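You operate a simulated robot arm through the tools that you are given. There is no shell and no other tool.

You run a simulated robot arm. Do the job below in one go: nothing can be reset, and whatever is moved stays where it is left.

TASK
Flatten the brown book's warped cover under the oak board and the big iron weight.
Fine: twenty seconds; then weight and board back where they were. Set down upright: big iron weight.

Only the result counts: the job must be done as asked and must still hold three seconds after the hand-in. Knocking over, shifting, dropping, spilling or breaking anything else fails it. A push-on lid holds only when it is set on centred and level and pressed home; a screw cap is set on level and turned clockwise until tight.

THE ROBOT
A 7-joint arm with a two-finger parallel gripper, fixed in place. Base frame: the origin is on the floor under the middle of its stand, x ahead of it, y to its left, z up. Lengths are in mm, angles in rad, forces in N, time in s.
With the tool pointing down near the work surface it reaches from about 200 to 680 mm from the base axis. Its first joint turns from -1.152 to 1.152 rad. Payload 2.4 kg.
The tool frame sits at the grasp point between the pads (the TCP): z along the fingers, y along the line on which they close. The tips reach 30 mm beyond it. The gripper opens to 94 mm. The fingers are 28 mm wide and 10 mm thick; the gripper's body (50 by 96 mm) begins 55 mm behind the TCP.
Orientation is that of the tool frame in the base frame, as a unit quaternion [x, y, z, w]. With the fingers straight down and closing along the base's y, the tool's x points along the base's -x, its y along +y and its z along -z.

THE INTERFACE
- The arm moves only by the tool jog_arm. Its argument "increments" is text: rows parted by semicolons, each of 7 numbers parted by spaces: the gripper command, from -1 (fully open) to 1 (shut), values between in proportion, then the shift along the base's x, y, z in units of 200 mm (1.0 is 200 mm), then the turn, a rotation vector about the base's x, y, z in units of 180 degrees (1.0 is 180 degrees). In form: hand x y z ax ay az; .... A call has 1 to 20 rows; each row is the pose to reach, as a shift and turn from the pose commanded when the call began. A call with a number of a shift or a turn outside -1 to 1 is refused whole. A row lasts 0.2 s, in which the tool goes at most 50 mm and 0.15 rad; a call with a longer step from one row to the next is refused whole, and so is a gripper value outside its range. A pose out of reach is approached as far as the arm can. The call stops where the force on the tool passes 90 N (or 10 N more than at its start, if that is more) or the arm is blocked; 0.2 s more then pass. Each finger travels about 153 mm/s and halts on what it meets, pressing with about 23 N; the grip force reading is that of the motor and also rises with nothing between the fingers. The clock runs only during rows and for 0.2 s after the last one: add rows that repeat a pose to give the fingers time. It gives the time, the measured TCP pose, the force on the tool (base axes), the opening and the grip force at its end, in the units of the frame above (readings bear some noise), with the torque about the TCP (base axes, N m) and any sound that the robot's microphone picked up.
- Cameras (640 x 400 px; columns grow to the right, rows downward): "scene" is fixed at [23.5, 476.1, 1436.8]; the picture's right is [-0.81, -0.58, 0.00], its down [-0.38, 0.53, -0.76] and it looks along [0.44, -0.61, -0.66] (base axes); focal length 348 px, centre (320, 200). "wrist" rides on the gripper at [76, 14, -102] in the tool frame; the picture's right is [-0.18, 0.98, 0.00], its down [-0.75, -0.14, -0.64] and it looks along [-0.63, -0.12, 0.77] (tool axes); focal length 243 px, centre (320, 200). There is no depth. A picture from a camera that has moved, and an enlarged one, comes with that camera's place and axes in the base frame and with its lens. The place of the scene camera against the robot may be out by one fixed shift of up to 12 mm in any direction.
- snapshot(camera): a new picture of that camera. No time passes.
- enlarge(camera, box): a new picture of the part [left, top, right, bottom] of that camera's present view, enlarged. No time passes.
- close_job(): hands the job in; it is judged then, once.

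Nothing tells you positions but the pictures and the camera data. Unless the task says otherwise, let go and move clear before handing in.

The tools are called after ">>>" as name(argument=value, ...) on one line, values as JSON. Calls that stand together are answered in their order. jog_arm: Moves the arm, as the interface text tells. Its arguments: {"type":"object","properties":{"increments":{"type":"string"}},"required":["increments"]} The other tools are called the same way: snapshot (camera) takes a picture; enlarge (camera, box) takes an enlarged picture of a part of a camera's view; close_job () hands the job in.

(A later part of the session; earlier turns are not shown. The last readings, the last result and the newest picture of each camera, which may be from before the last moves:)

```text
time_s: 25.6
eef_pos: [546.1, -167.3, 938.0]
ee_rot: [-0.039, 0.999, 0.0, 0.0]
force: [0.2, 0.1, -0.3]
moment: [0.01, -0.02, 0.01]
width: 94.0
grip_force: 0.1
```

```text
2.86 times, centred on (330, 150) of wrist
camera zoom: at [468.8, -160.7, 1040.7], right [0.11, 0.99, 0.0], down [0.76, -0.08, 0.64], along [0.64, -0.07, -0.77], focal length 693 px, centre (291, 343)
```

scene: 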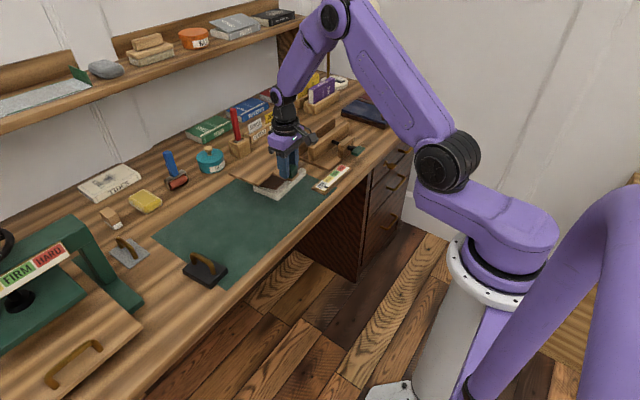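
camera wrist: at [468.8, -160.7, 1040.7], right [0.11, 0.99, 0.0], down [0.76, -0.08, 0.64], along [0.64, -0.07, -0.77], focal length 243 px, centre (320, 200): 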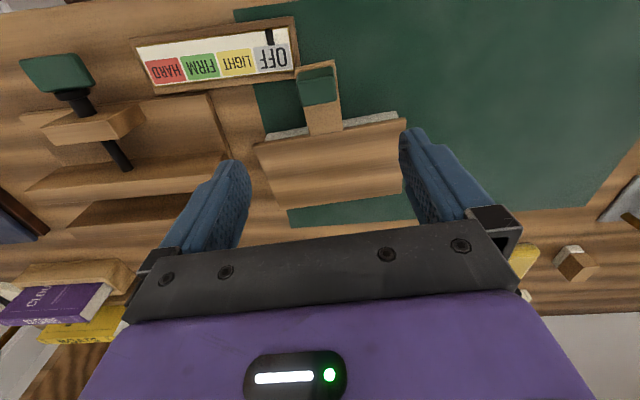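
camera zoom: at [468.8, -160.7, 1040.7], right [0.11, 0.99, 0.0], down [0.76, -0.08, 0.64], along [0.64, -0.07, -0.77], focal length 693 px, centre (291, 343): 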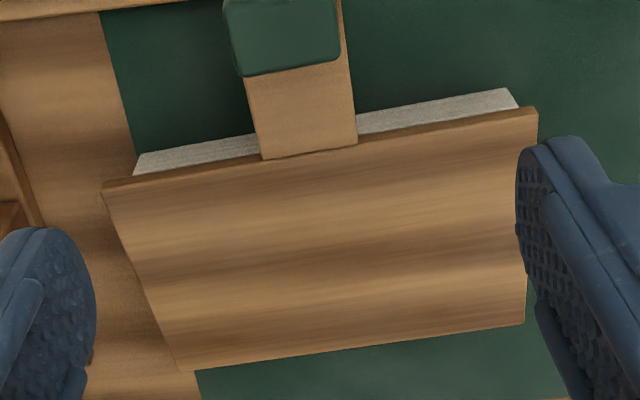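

The board covers the book squarely and the cover is already partly pressed down. I'm heading for the black iron weight, keeping the gripper's yaw since it nearly matches the weight's.

>>> jog_arm(increments="-1 0 0.15 0 0 0 0; -1 0 0.35 0 0 0 0; -1 0 0.55 0 0 0 0; -1 0 0.75 0 0 0 0; -1 0 0.9 0 0 0 0; -1 0 1.0 0 0 0 0")

>>> jog_arm(increments="-1 0 0.15 -0.04 0 0 0.001; -1 0 0.35 -0.09 0 0 0.002; -1 0 0.55 -0.14 0 0 0.003; -1 0 0.72 -0.19 0 0 0.0038; -1 0.005 0.85 -0.24 0 0 0.0038; -1 0.007 0.893 -0.28 0 0 0.0038; -1 0.007 0.893 -0.3 0 0 0.0038; -1 0.007 0.893 -0.3 0 0 0.0038")

>>> snapshot(camera="wrist")

>>> enlarge(camera="wrist", box=[230, 40, 410, 180])

>>> enlarge(camera="scene", box=[160, 220, 260, 290])

```text
time_s: 27.0
eef_pos: [545.5, 33.3, 938.6]
ee_rot: [-0.039, 0.999, 0.0, 0.0]
force: [0.2, -0.5, 0.2]
moment: [-0.03, -0.01, -0.05]
width: 94.0
grip_force: 0.1
```

```text
time_s: 28.8
eef_pos: [549.4, 210.3, 878.1]
ee_rot: [-0.044, 0.999, 0.0, 0.001]
force: [-0.1, 0.1, -0.2]
moment: [0.01, -0.04, 0.02]
width: 94.0
grip_force: 0.1
```

```text
taken
camera wrist: at [470.8, 217.3, 981.0], right [0.1, 1.0, 0.0], down [0.76, -0.07, 0.64], along [0.64, -0.06, -0.77], focal length 243 px, centre (320, 200)
```

wrist: 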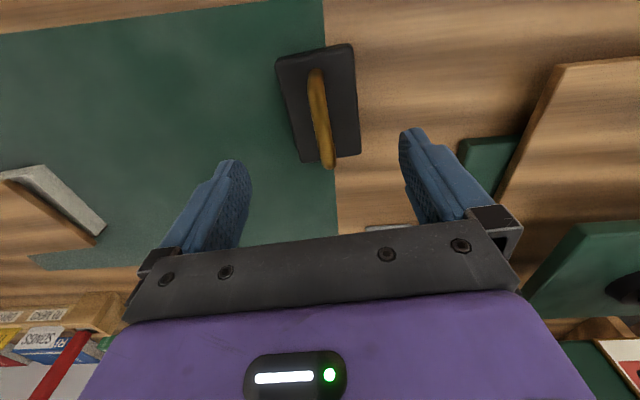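

```text
2.86 times, centred on (320, 110) of wrist
camera zoom: at [470.8, 217.3, 981.0], right [0.1, 1.0, 0.0], down [0.76, -0.07, 0.64], along [0.64, -0.06, -0.77], focal length 693 px, centre (320, 457)
```

zoom: 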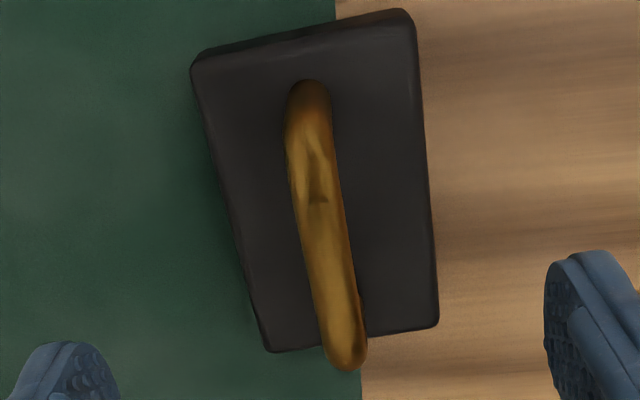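

```text
5.71 times, centred on (210, 255) of scene
camera zoom: at [23.5, 476.1, 1436.8], right [-0.81, -0.58, 0.0], down [-0.38, 0.53, -0.76], along [0.44, -0.61, -0.66], focal length 1986 px, centre (949, -114)
```

zoom: 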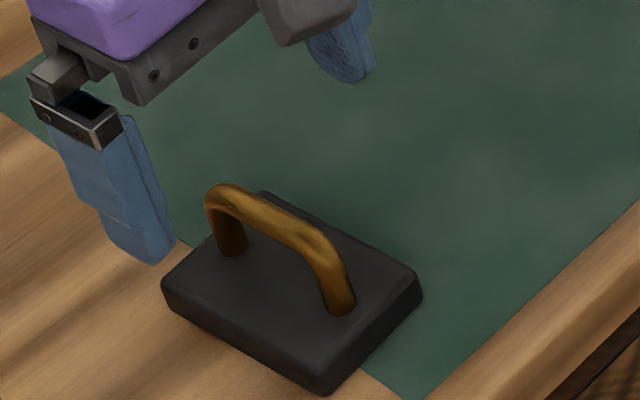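

The handle's middle is about 2 mm left of the tool point and the weight's top is near z 775. I'm descending so the tips stop about 5 mm above the weight's top and partly closing around the handle.

>>> jog_arm(increments="-1 -0.01 0.0105 -0.1 0 0 0; -1 -0.01 0.0105 -0.2 0 0 0; -1 -0.01 0.0105 -0.28 0 0 0; -1 -0.01 0.0105 -0.33 0 0 0; -1 -0.01 0.0105 -0.342 0 0 0; -1 -0.01 0.0105 -0.342 0 0 0; 0 -0.01 0.0105 -0.342 0 0 0; 0.4 -0.01 0.0105 -0.342 0 0 0; 0.4 -0.01 0.0105 -0.342 0 0 0; 0.4 -0.01 0.0105 -0.342 0 0 0")

>>> enlarge(camera="wrist", box=[220, 60, 420, 240])

>>> enlarge(camera="scene", box=[160, 215, 260, 290])

```text
time_s: 31.0
eef_pos: [545.8, 212.4, 810.8]
ee_rot: [-0.044, 0.999, -0.001, 0.0]
force: [0.5, 0.6, 0.6]
moment: [-0.03, -0.01, 0.0]
width: 28.4
grip_force: 0.1
```

```text
2.22 times, centred on (320, 150) of wrist
camera zoom: at [467.3, 219.0, 912.9], right [0.1, 1.0, 0.0], down [0.76, -0.07, 0.64], along [0.64, -0.06, -0.77], focal length 539 px, centre (320, 311)
```

zoom: 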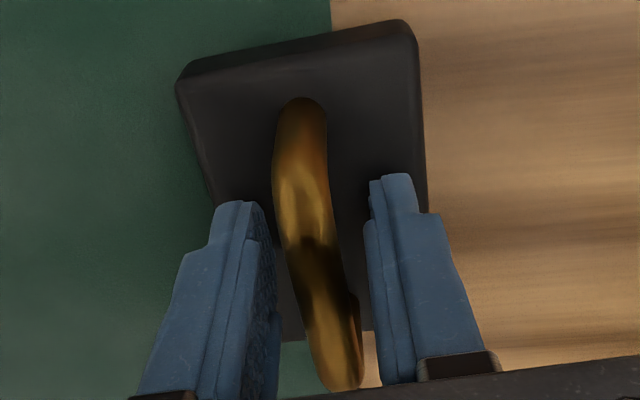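

```text
5.33 times, centred on (210, 252) of scene
camera zoom: at [23.5, 476.1, 1436.8], right [-0.81, -0.58, 0.0], down [-0.38, 0.53, -0.76], along [0.44, -0.61, -0.66], focal length 1854 px, centre (907, -80)
```

zoom: 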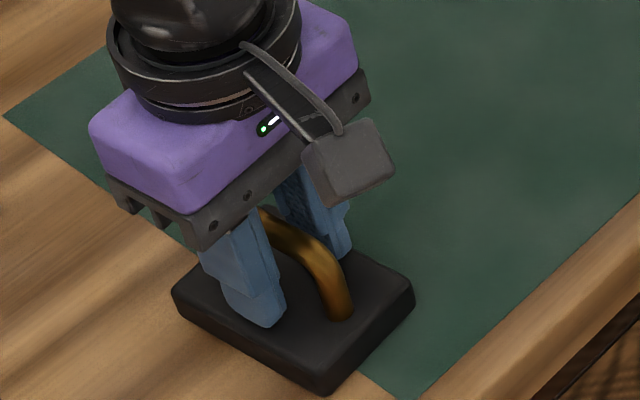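

The handle is centred between the fingers. I'm clamping and lifting a few millimetres to test the hold.

>>> jog_arm(increments="0.65 0 0 0 0 0 0; 1 0 0 0 0 0 0; 1 0 0 0 0 0 0; 1 0 0 0 0 0 0; 1 0 0 0.005 0 0 0; 1 0 0 0.01 0 0 0; 1 0 0 0.018 0 0 0; 1 0 0 0.025 0 0 0; 1 0 0 0.025 0 0 0")

>>> enlarge(camera="wrist", box=[220, 60, 420, 240])

>>> enlarge(camera="scene", box=[160, 215, 260, 290])

```text
time_s: 33.0
eef_pos: [545.6, 214.3, 815.0]
ee_rot: [-0.045, 0.999, 0.0, 0.0]
force: [-0.1, -0.1, -8.1]
moment: [0.02, 0.01, 0.01]
width: 16.3
grip_force: 23.1
```

```text
2.22 times, centred on (320, 150) of wrist
camera zoom: at [467.8, 219.3, 917.4], right [0.1, 1.0, 0.0], down [0.76, -0.07, 0.64], along [0.64, -0.06, -0.77], focal length 539 px, centre (320, 311)
```

zoom: 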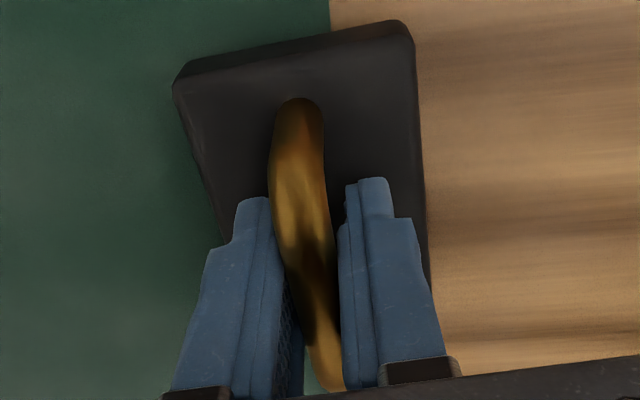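

```text
5.33 times, centred on (210, 252) of scene
camera zoom: at [23.6, 476.1, 1436.8], right [-0.81, -0.58, 0.0], down [-0.38, 0.53, -0.76], along [0.44, -0.61, -0.66], focal length 1854 px, centre (907, -80)
```

zoom: 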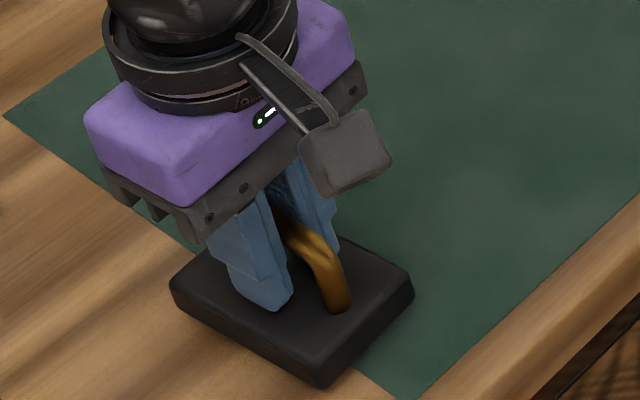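

The weight is lifted cleanly at about 0.83 kg with no slip or moment. I'm raising it and carrying it over the board.

>>> jog_arm(increments="1 0 0 0.05 0 0 0; 1 0 0 0.15 0 0 0; 1 0 0 0.27 0 0 0; 1 0 0 0.4 0 0 0; 1 0 0 0.5 0 0 0; 1 0.01 -0.05 0.52 0 0 0; 1 0.03 -0.15 0.52 0 0 0; 1 0.055 -0.27 0.52 0 0 0; 1 0.08 -0.4 0.52 0 0 0; 1 0.105 -0.53 0.52 0 0 0; 1 0.13 -0.66 0.52 0 0 0; 1 0.16 -0.79 0.52 0 0 0; 1 0.18 -0.9 0.52 0 0 0; 1 0.195 -0.97 0.52 0 0 0; 1 0.2 -1.0 0.52 0 0 0")

>>> jog_arm(increments="1 0.01 -0.04 0 0 0 0; 1 0.035 -0.13 0 0 0 0; 1 0.065 -0.25 0 0 0 0; 1 0.1 -0.38 0 0 0 0; 1 0.135 -0.51 0 0 0 0; 1 0.17 -0.64 0 0 0 0; 1 0.2 -0.76 0 0 0 0; 1 0.22 -0.85 0 0 0 0; 1 0.228 -0.8775 0 0 0 0; 1 0.228 -0.8775 0 0 0 0")

>>> snapshot(camera="wrist")

>>> enlarge(camera="scene", box=[220, 110, 340, 205])

```text
time_s: 36.2
eef_pos: [585.9, 13.1, 918.8]
ee_rot: [-0.045, 0.999, 0.0, 0.0]
force: [-0.5, -0.4, -7.4]
moment: [0.0, 0.04, -0.03]
width: 16.1
grip_force: 22.7
```

```text
time_s: 38.4
eef_pos: [628.3, -164.5, 918.4]
ee_rot: [-0.045, 0.999, 0.0, -0.002]
force: [-0.4, 0.2, -7.8]
moment: [-0.01, 0.05, 0.01]
width: 16.3
grip_force: 23.4
```

```text
taken
camera wrist: at [552.2, -157.1, 1020.9], right [0.1, 1.0, 0.0], down [0.76, -0.07, 0.64], along [0.64, -0.06, -0.77], focal length 243 px, centre (320, 200)
```

wrist: 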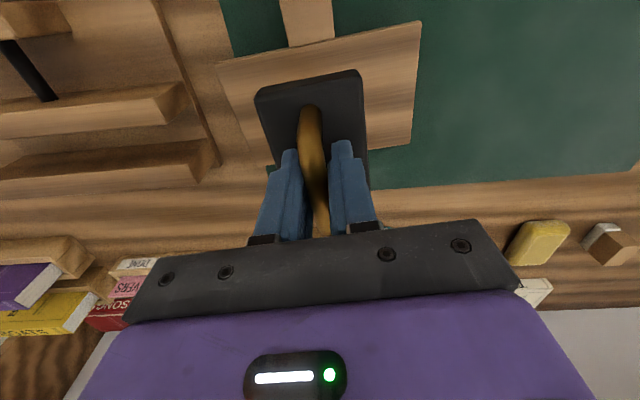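

```text
4.21 times, centred on (280, 158) of scene
camera zoom: at [23.7, 476.0, 1436.8], right [-0.81, -0.58, 0.0], down [-0.38, 0.53, -0.76], along [0.44, -0.61, -0.66], focal length 1464 px, centre (488, 379)
```

zoom: 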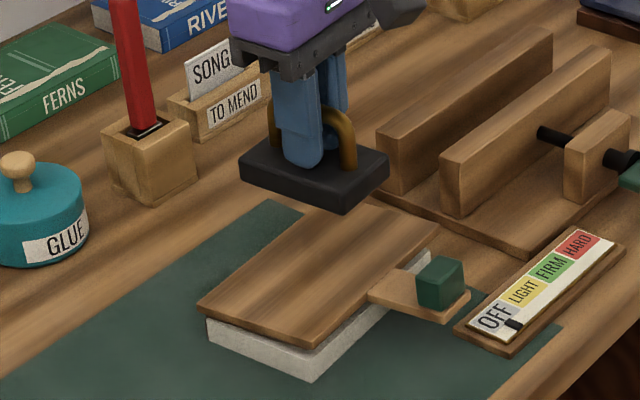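

The weight hangs directly above the board. I'm lowering to just above contact first.

>>> jog_arm(increments="1 0 0 -0.04 0 0 0; 1 0 0 -0.1 0 0 0; 1 0 0 -0.16 0 0 0; 1 0 0 -0.21 0 0 0; 1 0 0 -0.24 0 0 0; 1 0 0 -0.25 0 0 0; 1 0 0 -0.25 0 0 0")

>>> enlarge(camera="scene", box=[220, 120, 340, 205])

```text
time_s: 40.0
eef_pos: [632.1, -162.5, 870.1]
ee_rot: [-0.045, 0.999, -0.001, 0.0]
force: [0.4, 0.4, -8.1]
moment: [0.01, 0.0, -0.02]
width: 16.2
grip_force: 22.9
```

```text
4.71 times, centred on (280, 162) of scene
camera zoom: at [23.7, 476.0, 1436.8], right [-0.81, -0.58, 0.0], down [-0.38, 0.53, -0.76], along [0.44, -0.61, -0.66], focal length 1636 px, centre (508, 376)
```

zoom: 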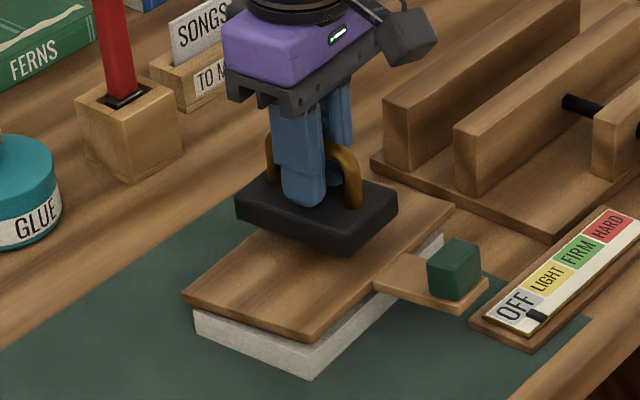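

The weight is well centred over the board. I'm continuing down slowly in 2 mm rows to first contact.

>>> jog_arm(increments="1 0 0 -0.01 0 0 0; 1 0 0 -0.02 0 0 0; 1 0 0 -0.03 0 0 0; 1 0 0 -0.04 0 0 0; 1 0 0 -0.05 0 0 0; 1 0 0 -0.05 0 0 0")

>>> enlarge(camera="scene", box=[230, 140, 330, 205])

```text
time_s: 41.4
eef_pos: [631.2, -162.3, 858.3]
ee_rot: [-0.044, 0.999, 0.0, 0.0]
force: [-0.9, -0.2, -7.9]
moment: [0.04, 0.03, 0.0]
width: 16.3
grip_force: 23.3
```

```text
6.15 times, centred on (280, 172) of scene
camera zoom: at [23.7, 476.0, 1436.8], right [-0.81, -0.58, 0.0], down [-0.38, 0.53, -0.76], along [0.44, -0.61, -0.66], focal length 2139 px, centre (566, 369)
```

zoom: 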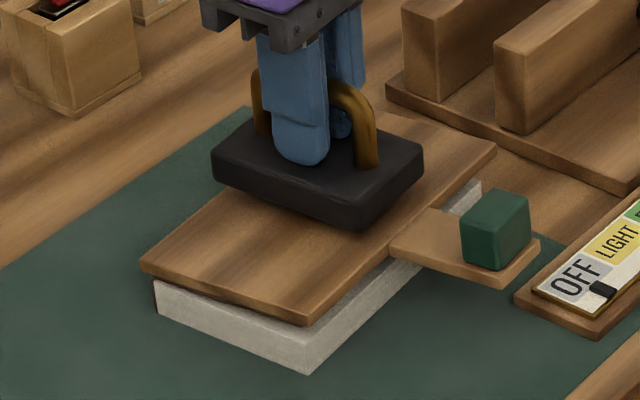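

There's no contact yet. I'm nudging 2 mm nearer to centre it better, then continuing down.

>>> jog_arm(increments="1 -0.0125 0 -0.005 0 0 0; 1 -0.0125 0 -0.015 0 0 0; 1 -0.0125 0 -0.025 0 0 0; 1 -0.0125 0 -0.025 0 0 0")

>>> enlarge(camera="scene", box=[230, 140, 330, 205])

```text
time_s: 42.4
eef_pos: [628.6, -162.5, 853.9]
ee_rot: [-0.044, 0.999, 0.0, 0.001]
force: [-0.1, -0.6, -7.6]
moment: [-0.01, -0.02, -0.04]
width: 16.3
grip_force: 23.1
```

```text
6.15 times, centred on (280, 172) of scene
camera zoom: at [23.6, 476.0, 1436.8], right [-0.81, -0.58, 0.0], down [-0.38, 0.53, -0.76], along [0.44, -0.61, -0.66], focal length 2139 px, centre (566, 369)
```

zoom: 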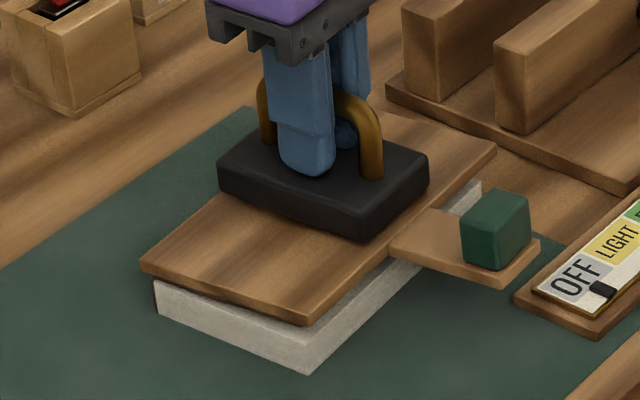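

The weight is nearly touching now, so I'm continuing in small steps.

>>> jog_arm(increments="1 0 0 -0.0075 0 0 0; 1 0 0 -0.015 0 0 0; 1 0 0 -0.02 0 0 0; 1 0 0 -0.02 0 0 0")

>>> enlarge(camera="scene", box=[230, 140, 330, 205])

```text
time_s: 43.4
eef_pos: [629.0, -163.3, 849.8]
ee_rot: [-0.045, 0.999, 0.0, 0.0]
force: [0.1, 0.7, -7.9]
moment: [0.02, 0.02, -0.04]
width: 16.6
grip_force: 23.0
```

```text
6.15 times, centred on (280, 172) of scene
camera zoom: at [23.6, 476.0, 1436.8], right [-0.81, -0.58, 0.0], down [-0.38, 0.53, -0.76], along [0.44, -0.61, -0.66], focal length 2139 px, centre (566, 369)
```

zoom: 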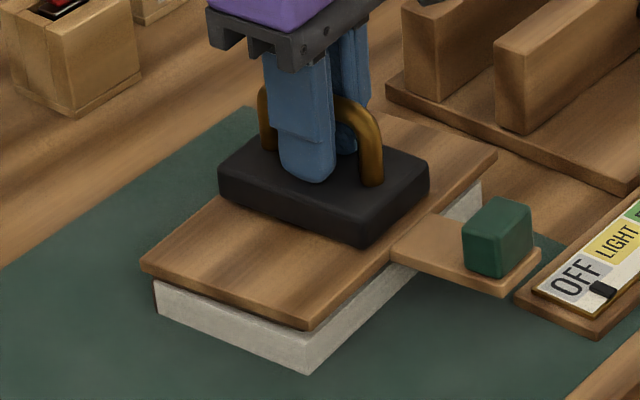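

The block has dropped slightly, so contact has started with very little resistance. I'm continuing down.

>>> jog_arm(increments="1 0 0 -0.0075 0 0 0; 1 0 0 -0.015 0 0 0; 1 0 0 -0.02 0 0 0; 1 0 0 -0.02 0 0 0")

>>> enlarge(camera="scene", box=[230, 140, 330, 205])

```text
time_s: 44.4
eef_pos: [628.1, -162.5, 845.3]
ee_rot: [-0.045, 0.999, 0.0, 0.0]
force: [0.2, -0.3, -7.5]
moment: [0.0, 0.05, -0.01]
width: 16.3
grip_force: 23.4
```

```text
6.15 times, centred on (280, 172) of scene
camera zoom: at [23.6, 476.0, 1436.8], right [-0.81, -0.58, 0.0], down [-0.38, 0.53, -0.76], along [0.44, -0.61, -0.66], focal length 2139 px, centre (566, 369)
```

zoom: 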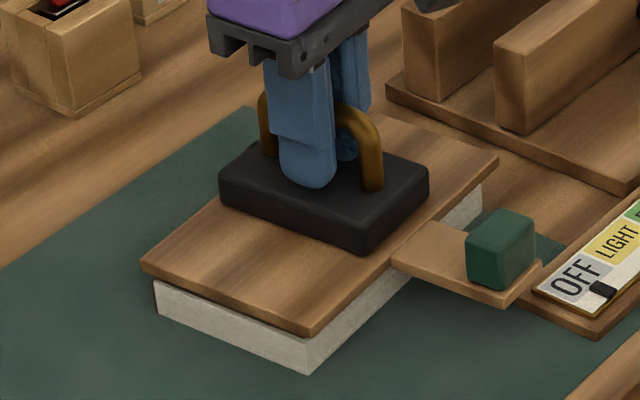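

The board is nearly flat with only a few millimetres left, so I'm continuing slowly.

>>> jog_arm(increments="1 0 0 -0.005 0 0 0; 1 0 0 -0.01 0 0 0; 1 0 0 -0.015 0 0 0; 1 0 0 -0.015 0 0 0")

>>> enlarge(camera="scene", box=[230, 140, 330, 205])

```text
time_s: 45.4
eef_pos: [629.7, -162.7, 844.5]
ee_rot: [-0.045, 0.999, -0.001, 0.001]
force: [-5.0, 0.4, 9.9]
moment: [0.0, -0.11, 0.02]
width: 16.3
grip_force: 22.7
```

```text
6.15 times, centred on (280, 172) of scene
camera zoom: at [23.1, 476.1, 1436.8], right [-0.81, -0.58, 0.0], down [-0.38, 0.53, -0.76], along [0.44, -0.61, -0.66], focal length 2139 px, centre (566, 369)
```

zoom: 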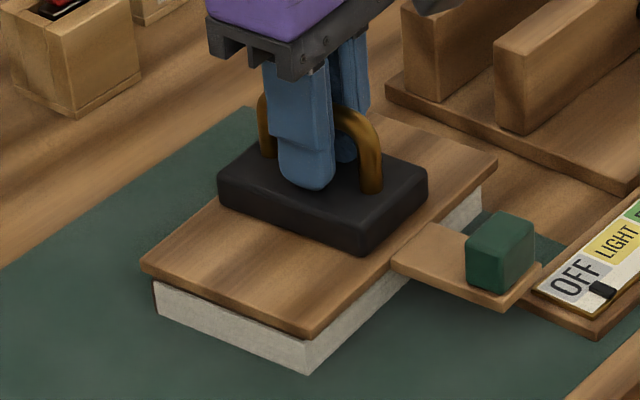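

The board is firmly flat now, with about 18 N of contact. I'm relaxing the push slightly, then letting go of the handle.

>>> jog_arm(increments="1 0 0 0.004 0 0 0; 1 0 0 0.004 0 0 0; 1 0 0 0.004 0 0 0")

>>> enlarge(camera="scene", box=[230, 140, 330, 205])

```text
time_s: 46.2
eef_pos: [630.0, -163.1, 845.5]
ee_rot: [-0.045, 0.999, 0.0, 0.001]
force: [0.7, -1.1, 10.4]
moment: [0.02, -0.41, 0.0]
width: 16.3
grip_force: 23.2
```

```text
6.15 times, centred on (280, 172) of scene
camera zoom: at [23.3, 476.1, 1436.8], right [-0.81, -0.58, 0.0], down [-0.38, 0.53, -0.76], along [0.44, -0.61, -0.66], focal length 2139 px, centre (566, 369)
```

zoom: 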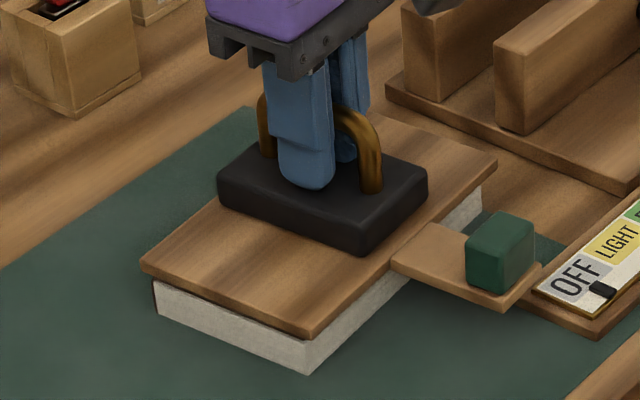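

There are still about 18 N of contact, so I'm easing up a touch more before releasing.

>>> jog_arm(increments="1 0 0 0.004 0 0 0; 1 0 0 0.004 0 0 0")

```text
time_s: 46.8
eef_pos: [628.4, -163.7, 844.8]
ee_rot: [-0.045, 0.999, 0.0, 0.0]
force: [4.4, -1.9, 5.3]
moment: [-0.01, -0.57, -0.08]
width: 16.3
grip_force: 22.8
```

>>> jog_arm(increments="1 0 0 0.004 0 0 0; 1 0 0 0.004 0 0 0")

>>> enlarge(camera="scene", box=[230, 140, 330, 205])

```text
time_s: 47.4
eef_pos: [628.9, -162.0, 844.2]
ee_rot: [-0.046, 0.999, 0.0, 0.0]
force: [2.4, 0.0, -0.7]
moment: [0.07, -0.42, -0.03]
width: 16.1
grip_force: 23.4
```

```text
6.15 times, centred on (280, 172) of scene
camera zoom: at [23.5, 476.1, 1436.8], right [-0.81, -0.58, 0.0], down [-0.38, 0.53, -0.76], along [0.44, -0.61, -0.66], focal length 2139 px, centre (566, 369)
```

zoom: 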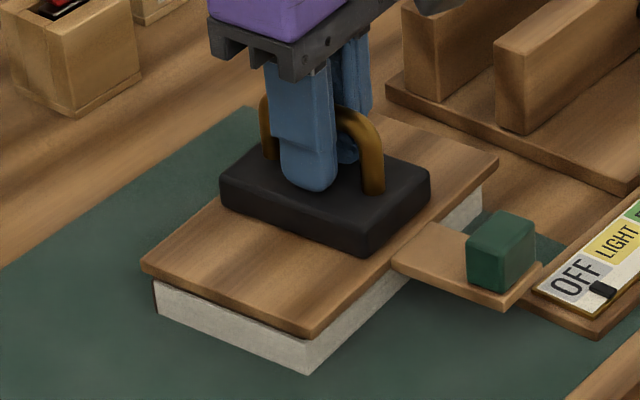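

The board now carries nearly the whole weight, so I'm opening the fingers gently.

>>> jog_arm(increments="0.6 0 0 0 0 0 0; 0.5 0 0 0 0 0 0; 0.4 0 0 0 0 0 0; 0.4 0 0 0 0 0 0")

>>> enlarge(camera="scene", box=[230, 140, 330, 205])

>>> snapshot(camera="wrist")

```text
time_s: 48.4
eef_pos: [628.4, -162.9, 845.7]
ee_rot: [-0.044, 0.999, 0.0, 0.0]
force: [0.2, 0.7, 0.0]
moment: [0.0, 0.04, -0.01]
width: 28.2
grip_force: 0.0
```

```text
6.15 times, centred on (280, 172) of scene
camera zoom: at [23.5, 476.1, 1436.8], right [-0.81, -0.58, 0.0], down [-0.38, 0.53, -0.76], along [0.44, -0.61, -0.66], focal length 2139 px, centre (566, 369)
```

zoom: 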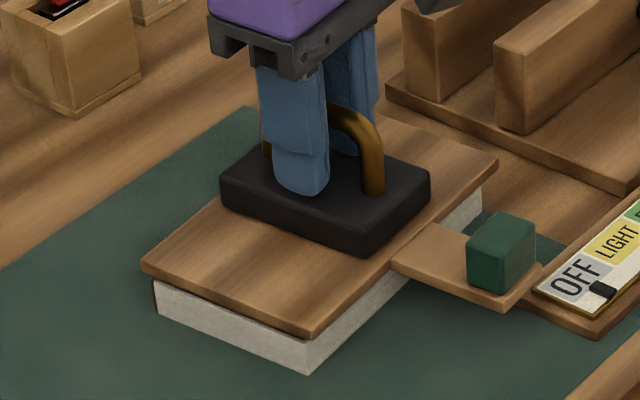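

```text
taken
camera wrist: at [550.7, -156.6, 948.0], right [0.1, 1.0, 0.0], down [0.76, -0.07, 0.64], along [0.64, -0.06, -0.77], focal length 243 px, centre (320, 200)
```

wrist: 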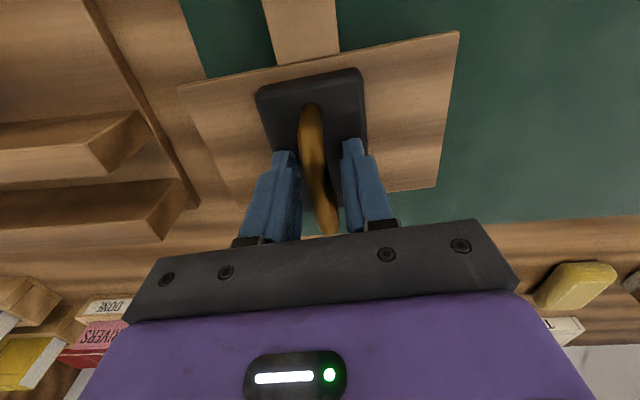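

The weight stands free on the board. I'm looking closely at whether the cover is now flat, and at the gauge.

>>> enlarge(camera="scene", box=[248, 175, 298, 207])

>>> enlarge(camera="scene", box=[285, 160, 355, 205])

```text
12.50 times, centred on (273, 191) of scene
camera zoom: at [23.5, 476.1, 1436.8], right [-0.81, -0.58, 0.0], down [-0.38, 0.53, -0.76], along [0.44, -0.61, -0.66], focal length 4345 px, centre (908, 312)
```

zoom: 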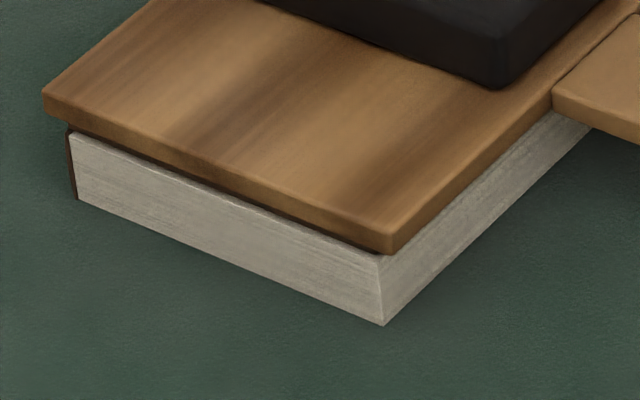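

```text
8.89 times, centred on (320, 182) of scene
camera zoom: at [23.5, 476.1, 1436.8], right [-0.81, -0.58, 0.0], down [-0.38, 0.53, -0.76], along [0.44, -0.61, -0.66], focal length 3090 px, centre (320, 356)
```

zoom: 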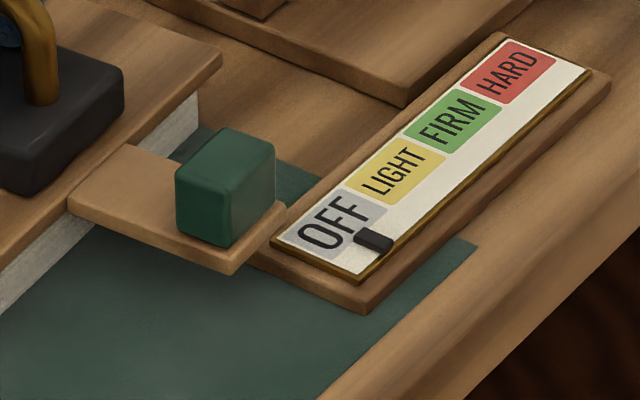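

The board lies flat on the book, the cover is pressed closed, and the gauge (which belongs to another press) is untouched. I'm waiting out the twenty seconds with the fingers clear of the handle.

>>> jog_arm(increments="0.2 0 0 0 0 0 0; 0.2 0 0 0 0 0 0; 0.2 0 0 0 0 0 0; 0.2 0 0 0 0 0 0; 0.2 0 0 0 0 0 0; 0.2 0 0 0 0 0 0; 0.2 0 0 0 0 0 0; 0.2 0 0 0 0 0 0; 0.2 0 0 0 0 0 0; 0.2 0 0 0 0 0 0; 0.2 0 0 0 0 0 0; 0.2 0 0 0 0 0 0; 0.2 0 0 0 0 0 0; 0.2 0 0 0 0 0 0; 0.2 0 0 0 0 0 0; 0.2 0 0 0 0 0 0; 0.2 0 0 0 0 0 0; 0.2 0 0 0 0 0 0; 0.2 0 0 0 0 0 0; 0.2 0 0 0 0 0 0")

>>> jog_arm(increments="0.2 0 0 0 0 0 0; 0.2 0 0 0 0 0 0; 0.2 0 0 0 0 0 0; 0.2 0 0 0 0 0 0; 0.2 0 0 0 0 0 0; 0.2 0 0 0 0 0 0; 0.2 0 0 0 0 0 0; 0.2 0 0 0 0 0 0; 0.2 0 0 0 0 0 0; 0.2 0 0 0 0 0 0; 0.2 0 0 0 0 0 0; 0.2 0 0 0 0 0 0; 0.2 0 0 0 0 0 0; 0.2 0 0 0 0 0 0; 0.2 0 0 0 0 0 0; 0.2 0 0 0 0 0 0; 0.2 0 0 0 0 0 0; 0.2 0 0 0 0 0 0; 0.2 0 0 0 0 0 0; 0.2 0 0 0 0 0 0")

>>> jog_arm(increments="0.2 0 0 0 0 0 0; 0.2 0 0 0 0 0 0; 0.2 0 0 0 0 0 0; 0.2 0 0 0 0 0 0; 0.2 0 0 0 0 0 0; 0.2 0 0 0 0 0 0; 0.2 0 0 0 0 0 0; 0.2 0 0 0 0 0 0; 0.2 0 0 0 0 0 0; 0.2 0 0 0 0 0 0; 0.2 0 0 0 0 0 0; 0.2 0 0 0 0 0 0; 0.2 0 0 0 0 0 0; 0.2 0 0 0 0 0 0; 0.2 0 0 0 0 0 0; 0.2 0 0 0 0 0 0; 0.2 0 0 0 0 0 0; 0.2 0 0 0 0 0 0; 0.2 0 0 0 0 0 0; 0.2 0 0 0 0 0 0")

>>> jog_arm(increments="0.2 0 0 0 0 0 0; 0.2 0 0 0 0 0 0; 0.2 0 0 0 0 0 0; 0.2 0 0 0 0 0 0; 0.2 0 0 0 0 0 0; 0.2 0 0 0 0 0 0; 0.2 0 0 0 0 0 0; 0.2 0 0 0 0 0 0; 0.2 0 0 0 0 0 0; 0.2 0 0 0 0 0 0; 0.2 0 0 0 0 0 0; 0.2 0 0 0 0 0 0; 0.2 0 0 0 0 0 0; 0.2 0 0 0 0 0 0; 0.2 0 0 0 0 0 0; 0.2 0 0 0 0 0 0; 0.2 0 0 0 0 0 0; 0.2 0 0 0 0 0 0; 0.2 0 0 0 0 0 0; 0.2 0 0 0 0 0 0")

>>> enlarge(camera="scene", box=[230, 140, 330, 205])

>>> enlarge(camera="wrist", box=[220, 60, 420, 240])

```text
time_s: 52.6
eef_pos: [629.4, -161.7, 845.3]
ee_rot: [-0.045, 0.999, 0.0, -0.001]
force: [0.1, -0.1, -0.4]
moment: [0.03, 0.02, 0.04]
width: 37.5
grip_force: 0.1
```

```text
time_s: 56.8
eef_pos: [628.5, -163.1, 845.1]
ee_rot: [-0.044, 0.999, 0.0, 0.0]
force: [-0.3, -0.5, 0.0]
moment: [0.0, -0.01, -0.03]
width: 37.6
grip_force: 0.1
```

```text
time_s: 61.0
eef_pos: [629.2, -162.7, 845.8]
ee_rot: [-0.045, 0.999, 0.0, 0.0]
force: [1.3, 0.7, -0.4]
moment: [0.01, 0.01, 0.02]
width: 37.7
grip_force: 0.0
```

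```text
time_s: 65.2
eef_pos: [627.6, -162.9, 846.0]
ee_rot: [-0.045, 0.999, 0.0, 0.0]
force: [-1.2, 0.3, 0.1]
moment: [0.02, -0.03, 0.03]
width: 37.6
grip_force: 0.1
```

```text
6.15 times, centred on (280, 172) of scene
camera zoom: at [23.5, 476.1, 1436.8], right [-0.81, -0.58, 0.0], down [-0.38, 0.53, -0.76], along [0.44, -0.61, -0.66], focal length 2139 px, centre (566, 369)
```

zoom: 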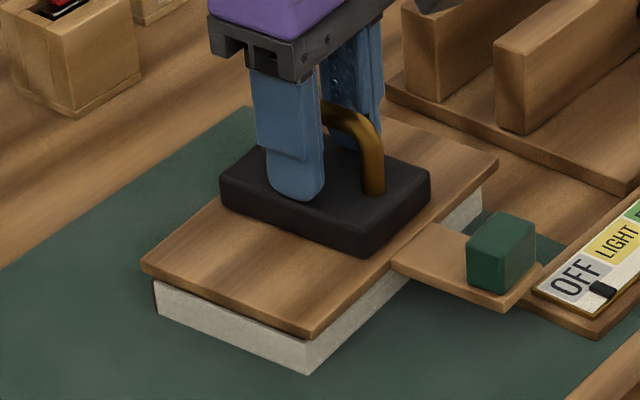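

```text
2.22 times, centred on (320, 150) of wrist
camera zoom: at [550.6, -156.6, 948.0], right [0.1, 1.0, 0.0], down [0.76, -0.07, 0.64], along [0.64, -0.06, -0.77], focal length 539 px, centre (320, 311)
```

zoom: 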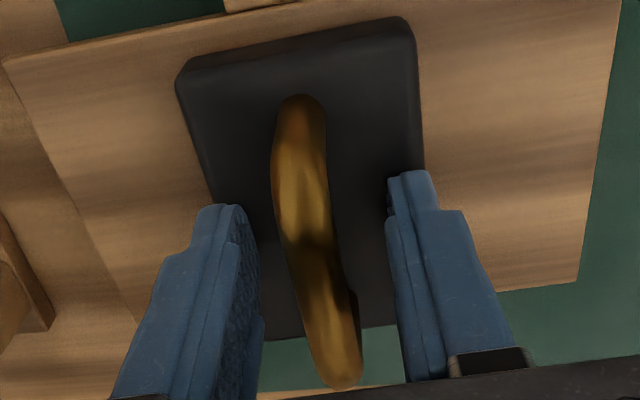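

The weight has rested steadily and it's time 65.2. I'm waiting about 3.6 s more, then re-gripping the handle and lifting slowly.

>>> jog_arm(increments="0.2 0 0 0 0 0 0; 0.2 0 0 0 0 0 0; 0.2 0 0 0 0 0 0; 0.2 0 0 0 0 0 0; 0.2 0 0 0 0 0 0; 0.2 0 0 0 0 0 0; 0.2 0 0 0 0 0 0; 0.2 0 0 0 0 0 0; 0.2 0 0 0 0 0 0; 0.2 0 0 0 0 0 0; 0.2 0 0 0 0 0 0; 0.2 0 0 0 0 0 0; 0.2 0 0 0 0 0 0; 0.2 0 0 0 0 0 0; 0.2 0 0 0 0 0 0; 0.2 0 0 0 0 0 0; 0.2 0 0 0 0 0 0; 0.2 0 0 0 0 0 0")

>>> jog_arm(increments="0.5 0 0 0 0 0 0; 0.65 0 0 0 0 0 0; 1 0 0 0 0 0 0; 1 0 0 0 0 0 0; 1 0 0 0 0 0 0; 1 0 0 0.005 0 0 0; 1 0 0 0.015 0 0 0; 1 0 0 0.03 0 0 0; 1 0 0 0.05 0 0 0; 1 0 0 0.05 0 0 0")

>>> enlarge(camera="scene", box=[230, 140, 330, 205])

>>> enlarge(camera="wrist", box=[220, 60, 420, 240])

```text
time_s: 69.0
eef_pos: [627.9, -163.5, 846.5]
ee_rot: [-0.044, 0.999, -0.001, 0.0]
force: [-0.7, 0.2, 0.1]
moment: [-0.02, 0.0, -0.01]
width: 37.7
grip_force: 0.0
```

```text
time_s: 71.2
eef_pos: [629.7, -162.0, 854.9]
ee_rot: [-0.046, 0.999, 0.001, 0.0]
force: [0.3, -0.2, -8.2]
moment: [0.04, 0.02, -0.01]
width: 16.2
grip_force: 22.5
```

```text
6.15 times, centred on (280, 172) of scene
camera zoom: at [23.6, 476.0, 1436.8], right [-0.81, -0.58, 0.0], down [-0.38, 0.53, -0.76], along [0.44, -0.61, -0.66], focal length 2139 px, centre (566, 369)
```

zoom: 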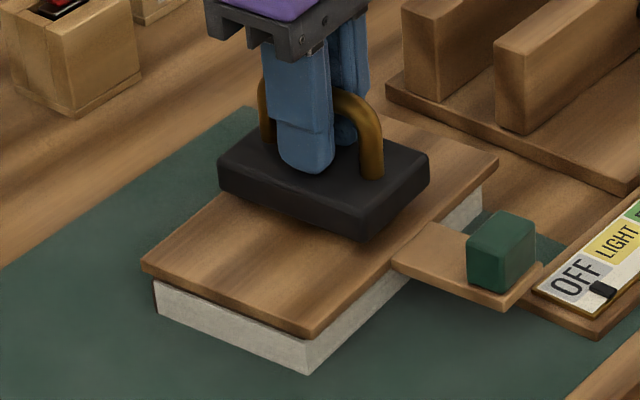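

```text
2.22 times, centred on (320, 150) of wrist
camera zoom: at [551.1, -156.3, 957.6], right [0.1, 1.0, 0.0], down [0.76, -0.07, 0.64], along [0.64, -0.06, -0.77], focal length 539 px, centre (320, 311)
```

zoom: 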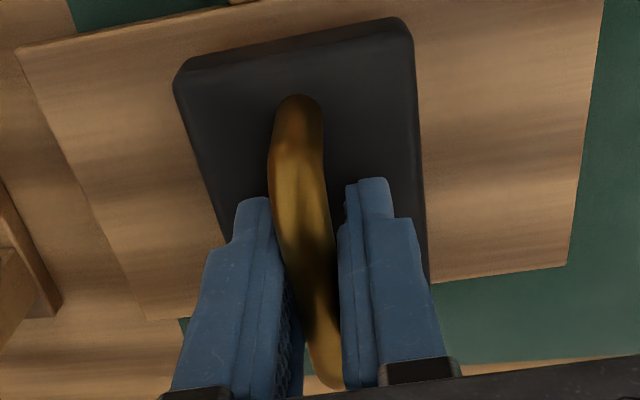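

The weight came up and the board and cover stayed flat. I'm carrying the weight back to its original spot.

>>> jog_arm(increments="1 0 0 0.05 0 0 0; 1 0 0 0.14 0 0 0; 1 0 0 0.24 0 0 0; 1 0 0 0.3 0 0 0; 1 -0.01 0.05 0.32 0 0 0; 1 -0.03 0.15 0.32 0 0 0; 1 -0.06 0.27 0.32 0 0 0; 1 -0.09 0.4 0.32 0 0 0; 1 -0.12 0.53 0.32 0 0 0; 1 -0.15 0.66 0.32 0 0 0; 1 -0.18 0.79 0.32 0 0 0; 1 -0.2 0.9 0.32 0 0 0; 1 -0.215 0.97 0.32 0 0 0; 1 -0.22 1.0 0.32 0 0 0")

>>> jog_arm(increments="1 -0.01 0.04 0 0 0 0; 1 -0.03 0.13 0 0 0 0; 1 -0.055 0.25 0 0 0 0; 1 -0.085 0.38 0 0 0 0; 1 -0.115 0.51 0 0 0 0; 1 -0.145 0.64 0 0 0 0; 1 -0.17 0.76 0 0 0 0; 1 -0.185 0.84 0 0 0 0; 1 -0.1955 0.8775 0 0 0 0; 1 -0.1955 0.8775 -0.05 0 0 0; 1 -0.1955 0.8775 -0.14 0 0 0; 1 -0.1955 0.8775 -0.24 0 0 0; 1 -0.1955 0.8775 -0.34 0 0 0; 1 -0.1955 0.8775 -0.42 0 0 0; 1 -0.1955 0.8775 -0.47 0 0 0; 1 -0.1955 0.8775 -0.5 0 0 0; 1 -0.1955 0.8775 -0.5 0 0 0")

>>> enlarge(camera="wrist", box=[220, 60, 420, 240])

>>> enlarge(camera="scene", box=[160, 215, 260, 290])

>>> enlarge(camera="scene", box=[230, 140, 340, 212])

```text
time_s: 74.2
eef_pos: [583.7, 38.7, 920.0]
ee_rot: [-0.046, 0.999, 0.0, 0.0]
force: [0.3, 0.2, -8.6]
moment: [0.01, 0.0, 0.0]
width: 16.3
grip_force: 23.3
```

```text
time_s: 77.8
eef_pos: [544.5, 213.4, 819.0]
ee_rot: [-0.044, 0.999, 0.0, 0.0]
force: [0.0, 0.2, -6.9]
moment: [0.03, 0.05, 0.01]
width: 16.4
grip_force: 23.1
```

```text
2.22 times, centred on (320, 150) of wrist
camera zoom: at [467.2, 218.7, 921.0], right [0.1, 1.0, 0.0], down [0.76, -0.07, 0.64], along [0.64, -0.06, -0.77], focal length 539 px, centre (320, 311)
```

zoom: 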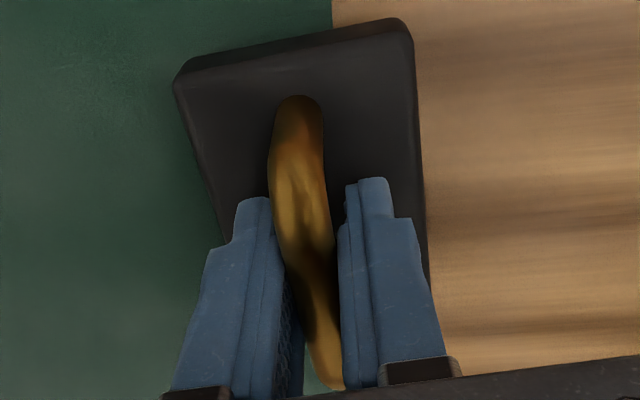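

```text
5.33 times, centred on (210, 252) of scene
camera zoom: at [23.6, 476.1, 1436.8], right [-0.81, -0.58, 0.0], down [-0.38, 0.53, -0.76], along [0.44, -0.61, -0.66], focal length 1854 px, centre (907, -80)
```

zoom: 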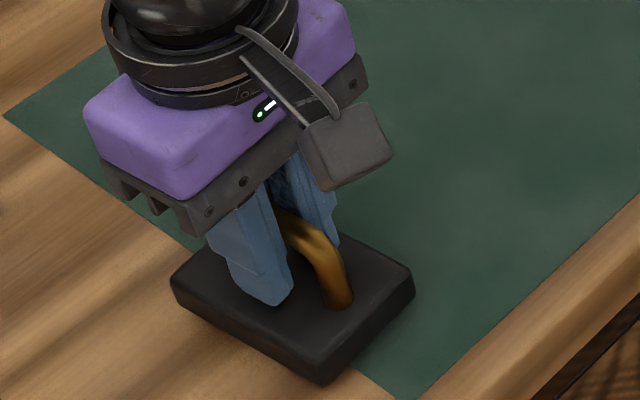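

```text
5.56 times, centred on (285, 176) of scene
camera zoom: at [23.6, 476.1, 1436.8], right [-0.81, -0.58, 0.0], down [-0.38, 0.53, -0.76], along [0.44, -0.61, -0.66], focal length 1931 px, centre (514, 333)
```

zoom: 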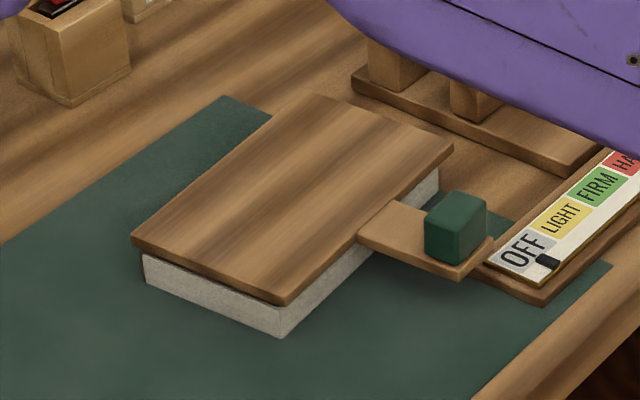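

The board stays flat with the weight gone. The weight is back over its spot with about 5 mm left, so I'm lowering gently and watching the force.

>>> jog_arm(increments="1 0 0 -0.006 0 0 0; 1 0 0 -0.012 0 0 0; 1 0 0 -0.018 0 0 0; 1 0 0 -0.018 0 0 0")

>>> enlarge(camera="scene", box=[160, 215, 260, 290])

```text
time_s: 78.8
eef_pos: [546.1, 212.4, 814.8]
ee_rot: [-0.044, 0.999, 0.0, 0.0]
force: [0.3, 1.0, -7.4]
moment: [-0.02, 0.0, -0.01]
width: 16.2
grip_force: 22.8
```

```text
5.33 times, centred on (210, 252) of scene
camera zoom: at [23.6, 476.1, 1436.8], right [-0.81, -0.58, 0.0], down [-0.38, 0.53, -0.76], along [0.44, -0.61, -0.66], focal length 1854 px, centre (907, -80)
```

zoom: 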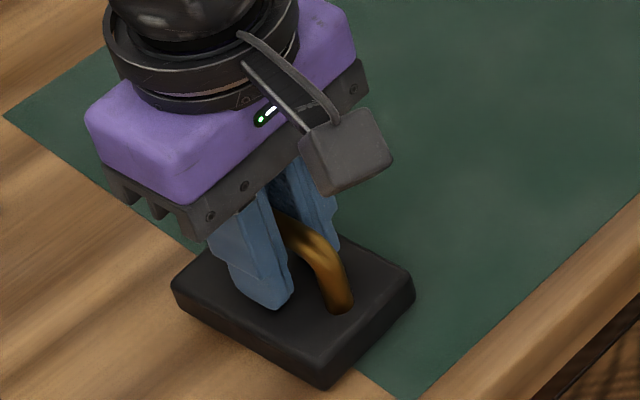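

>>> jog_arm(increments="1 0 0 -0.005 0 0 0; 1 0 0 -0.01 0 0 0; 1 0 0 -0.01 0 0 0")

```text
time_s: 79.6
eef_pos: [544.8, 213.0, 813.7]
ee_rot: [-0.045, 0.999, 0.0, -0.001]
force: [0.8, -0.2, -8.6]
moment: [0.03, 0.01, 0.0]
width: 15.9
grip_force: 23.1
```

There's still no contact, so I'm continuing in small steps.

>>> jog_arm(increments="1 0 0 -0.005 0 0 0; 1 0 0 -0.01 0 0 0; 1 0 0 -0.01 0 0 0")

>>> enlarge(camera="scene", box=[160, 215, 260, 290])

```text
time_s: 80.4
eef_pos: [544.5, 211.8, 811.8]
ee_rot: [-0.045, 0.999, 0.0, 0.0]
force: [-1.6, -1.2, -3.7]
moment: [-0.03, 0.32, -0.03]
width: 16.1
grip_force: 23.3
```

```text
5.33 times, centred on (210, 252) of scene
camera zoom: at [23.5, 476.1, 1436.8], right [-0.81, -0.58, 0.0], down [-0.38, 0.53, -0.76], along [0.44, -0.61, -0.66], focal length 1854 px, centre (907, -80)
```

zoom: 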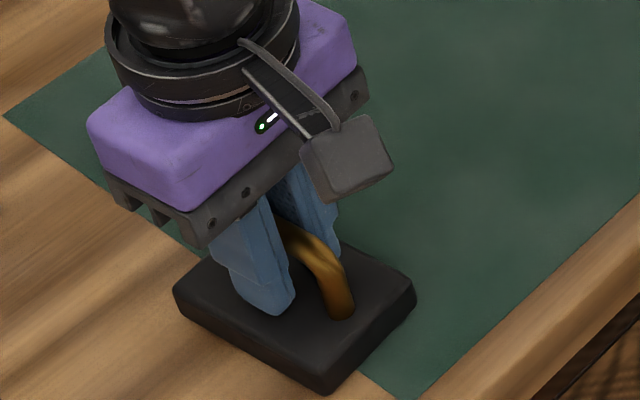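

The near edge has touched first. I'm lowering slightly more so the base seats, then releasing.

>>> jog_arm(increments="1 0 0 -0.003 0 0 0; 1 0 0 -0.004 0 0 0; 1 0 0 -0.004 0 0 0")

```text
time_s: 81.2
eef_pos: [545.7, 213.6, 812.1]
ee_rot: [-0.044, 0.999, 0.0, 0.001]
force: [-2.0, -2.4, 13.7]
moment: [-0.08, 0.43, 0.02]
width: 16.4
grip_force: 22.9
```

>>> jog_arm(increments="1 0 0 0.003 0 0 0; 1 0 0 0.003 0 0 0")

```text
time_s: 81.8
eef_pos: [545.6, 213.3, 811.9]
ee_rot: [-0.044, 0.999, 0.0, 0.001]
force: [-1.3, -0.6, 5.9]
moment: [0.05, -0.56, 0.02]
width: 16.4
grip_force: 23.3
```

>>> jog_arm(increments="1 0 0 0.003 0 0 0; 1 0 0 0.003 0 0 0")

```text
time_s: 82.4
eef_pos: [547.0, 212.4, 812.1]
ee_rot: [-0.045, 0.999, 0.0, 0.0]
force: [1.1, 0.5, -3.5]
moment: [0.03, -0.24, -0.02]
width: 16.4
grip_force: 22.7
```

The table is carrying most of the weight now, so I'm opening the fingers gently.

>>> jog_arm(increments="0.62 0 0 0 0 0 0; 0.55 0 0 0 0 0 0; 0.4 0 0 0 0 0 0; 0 0 0 0 0 0 0; -1 0 0 0 0 0 0; -1 0 0 0 0 0 0; -1 0 0 0.05 0 0 0; -1 0 0 0.15 0 0 0; -1 0 0 0.25 0 0 0; -1 0 0 0.338 0 0 0; -1 0 0 0.338 0 0 0")

>>> snapshot(camera="wrist")

>>> enlarge(camera="wrist", box=[230, 40, 410, 180])

>>> enlarge(camera="scene", box=[160, 220, 260, 290])

```text
time_s: 84.8
eef_pos: [545.7, 212.4, 878.7]
ee_rot: [-0.044, 0.999, 0.0, 0.0]
force: [0.2, 0.0, 0.0]
moment: [0.0, 0.03, -0.01]
width: 94.0
grip_force: 0.1
```

```text
taken
camera wrist: at [467.6, 218.7, 982.0], right [0.1, 1.0, 0.0], down [0.76, -0.07, 0.64], along [0.64, -0.06, -0.77], focal length 243 px, centre (320, 200)
```

wrist: 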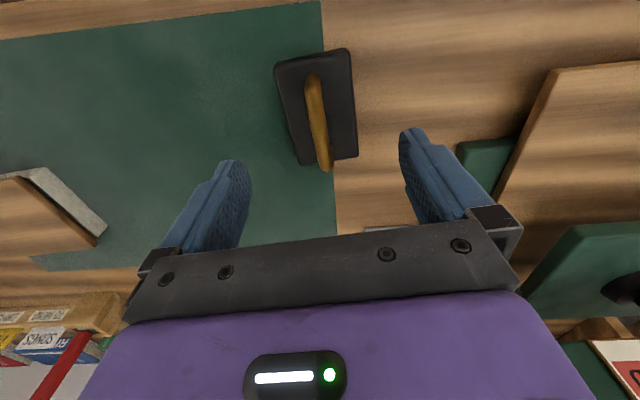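

```text
2.86 times, centred on (320, 110) of wrist
camera zoom: at [467.6, 218.7, 982.0], right [0.1, 1.0, 0.0], down [0.76, -0.07, 0.64], along [0.64, -0.06, -0.77], focal length 693 px, centre (320, 457)
```

zoom: 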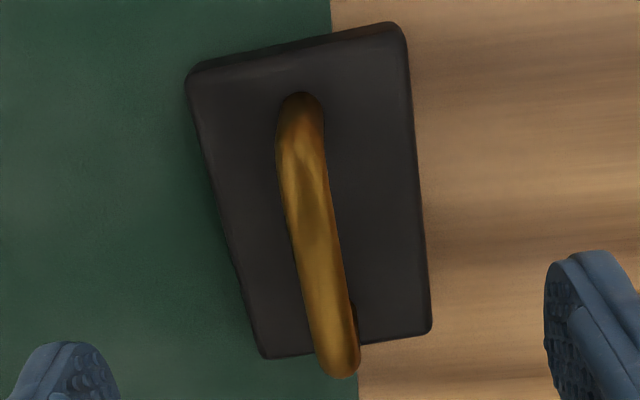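

```text
5.71 times, centred on (210, 255) of scene
camera zoom: at [23.5, 476.1, 1436.8], right [-0.81, -0.58, 0.0], down [-0.38, 0.53, -0.76], along [0.44, -0.61, -0.66], focal length 1986 px, centre (949, -114)
```

zoom: 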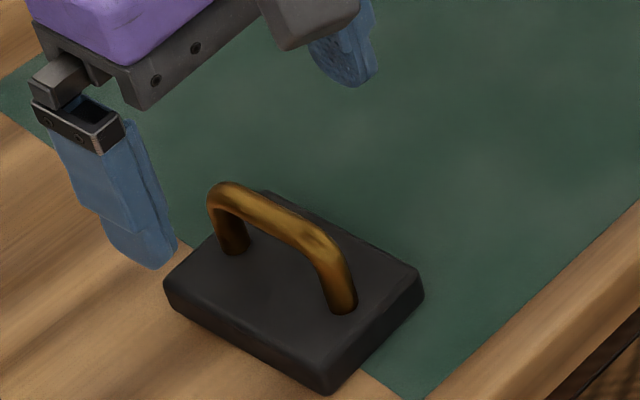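

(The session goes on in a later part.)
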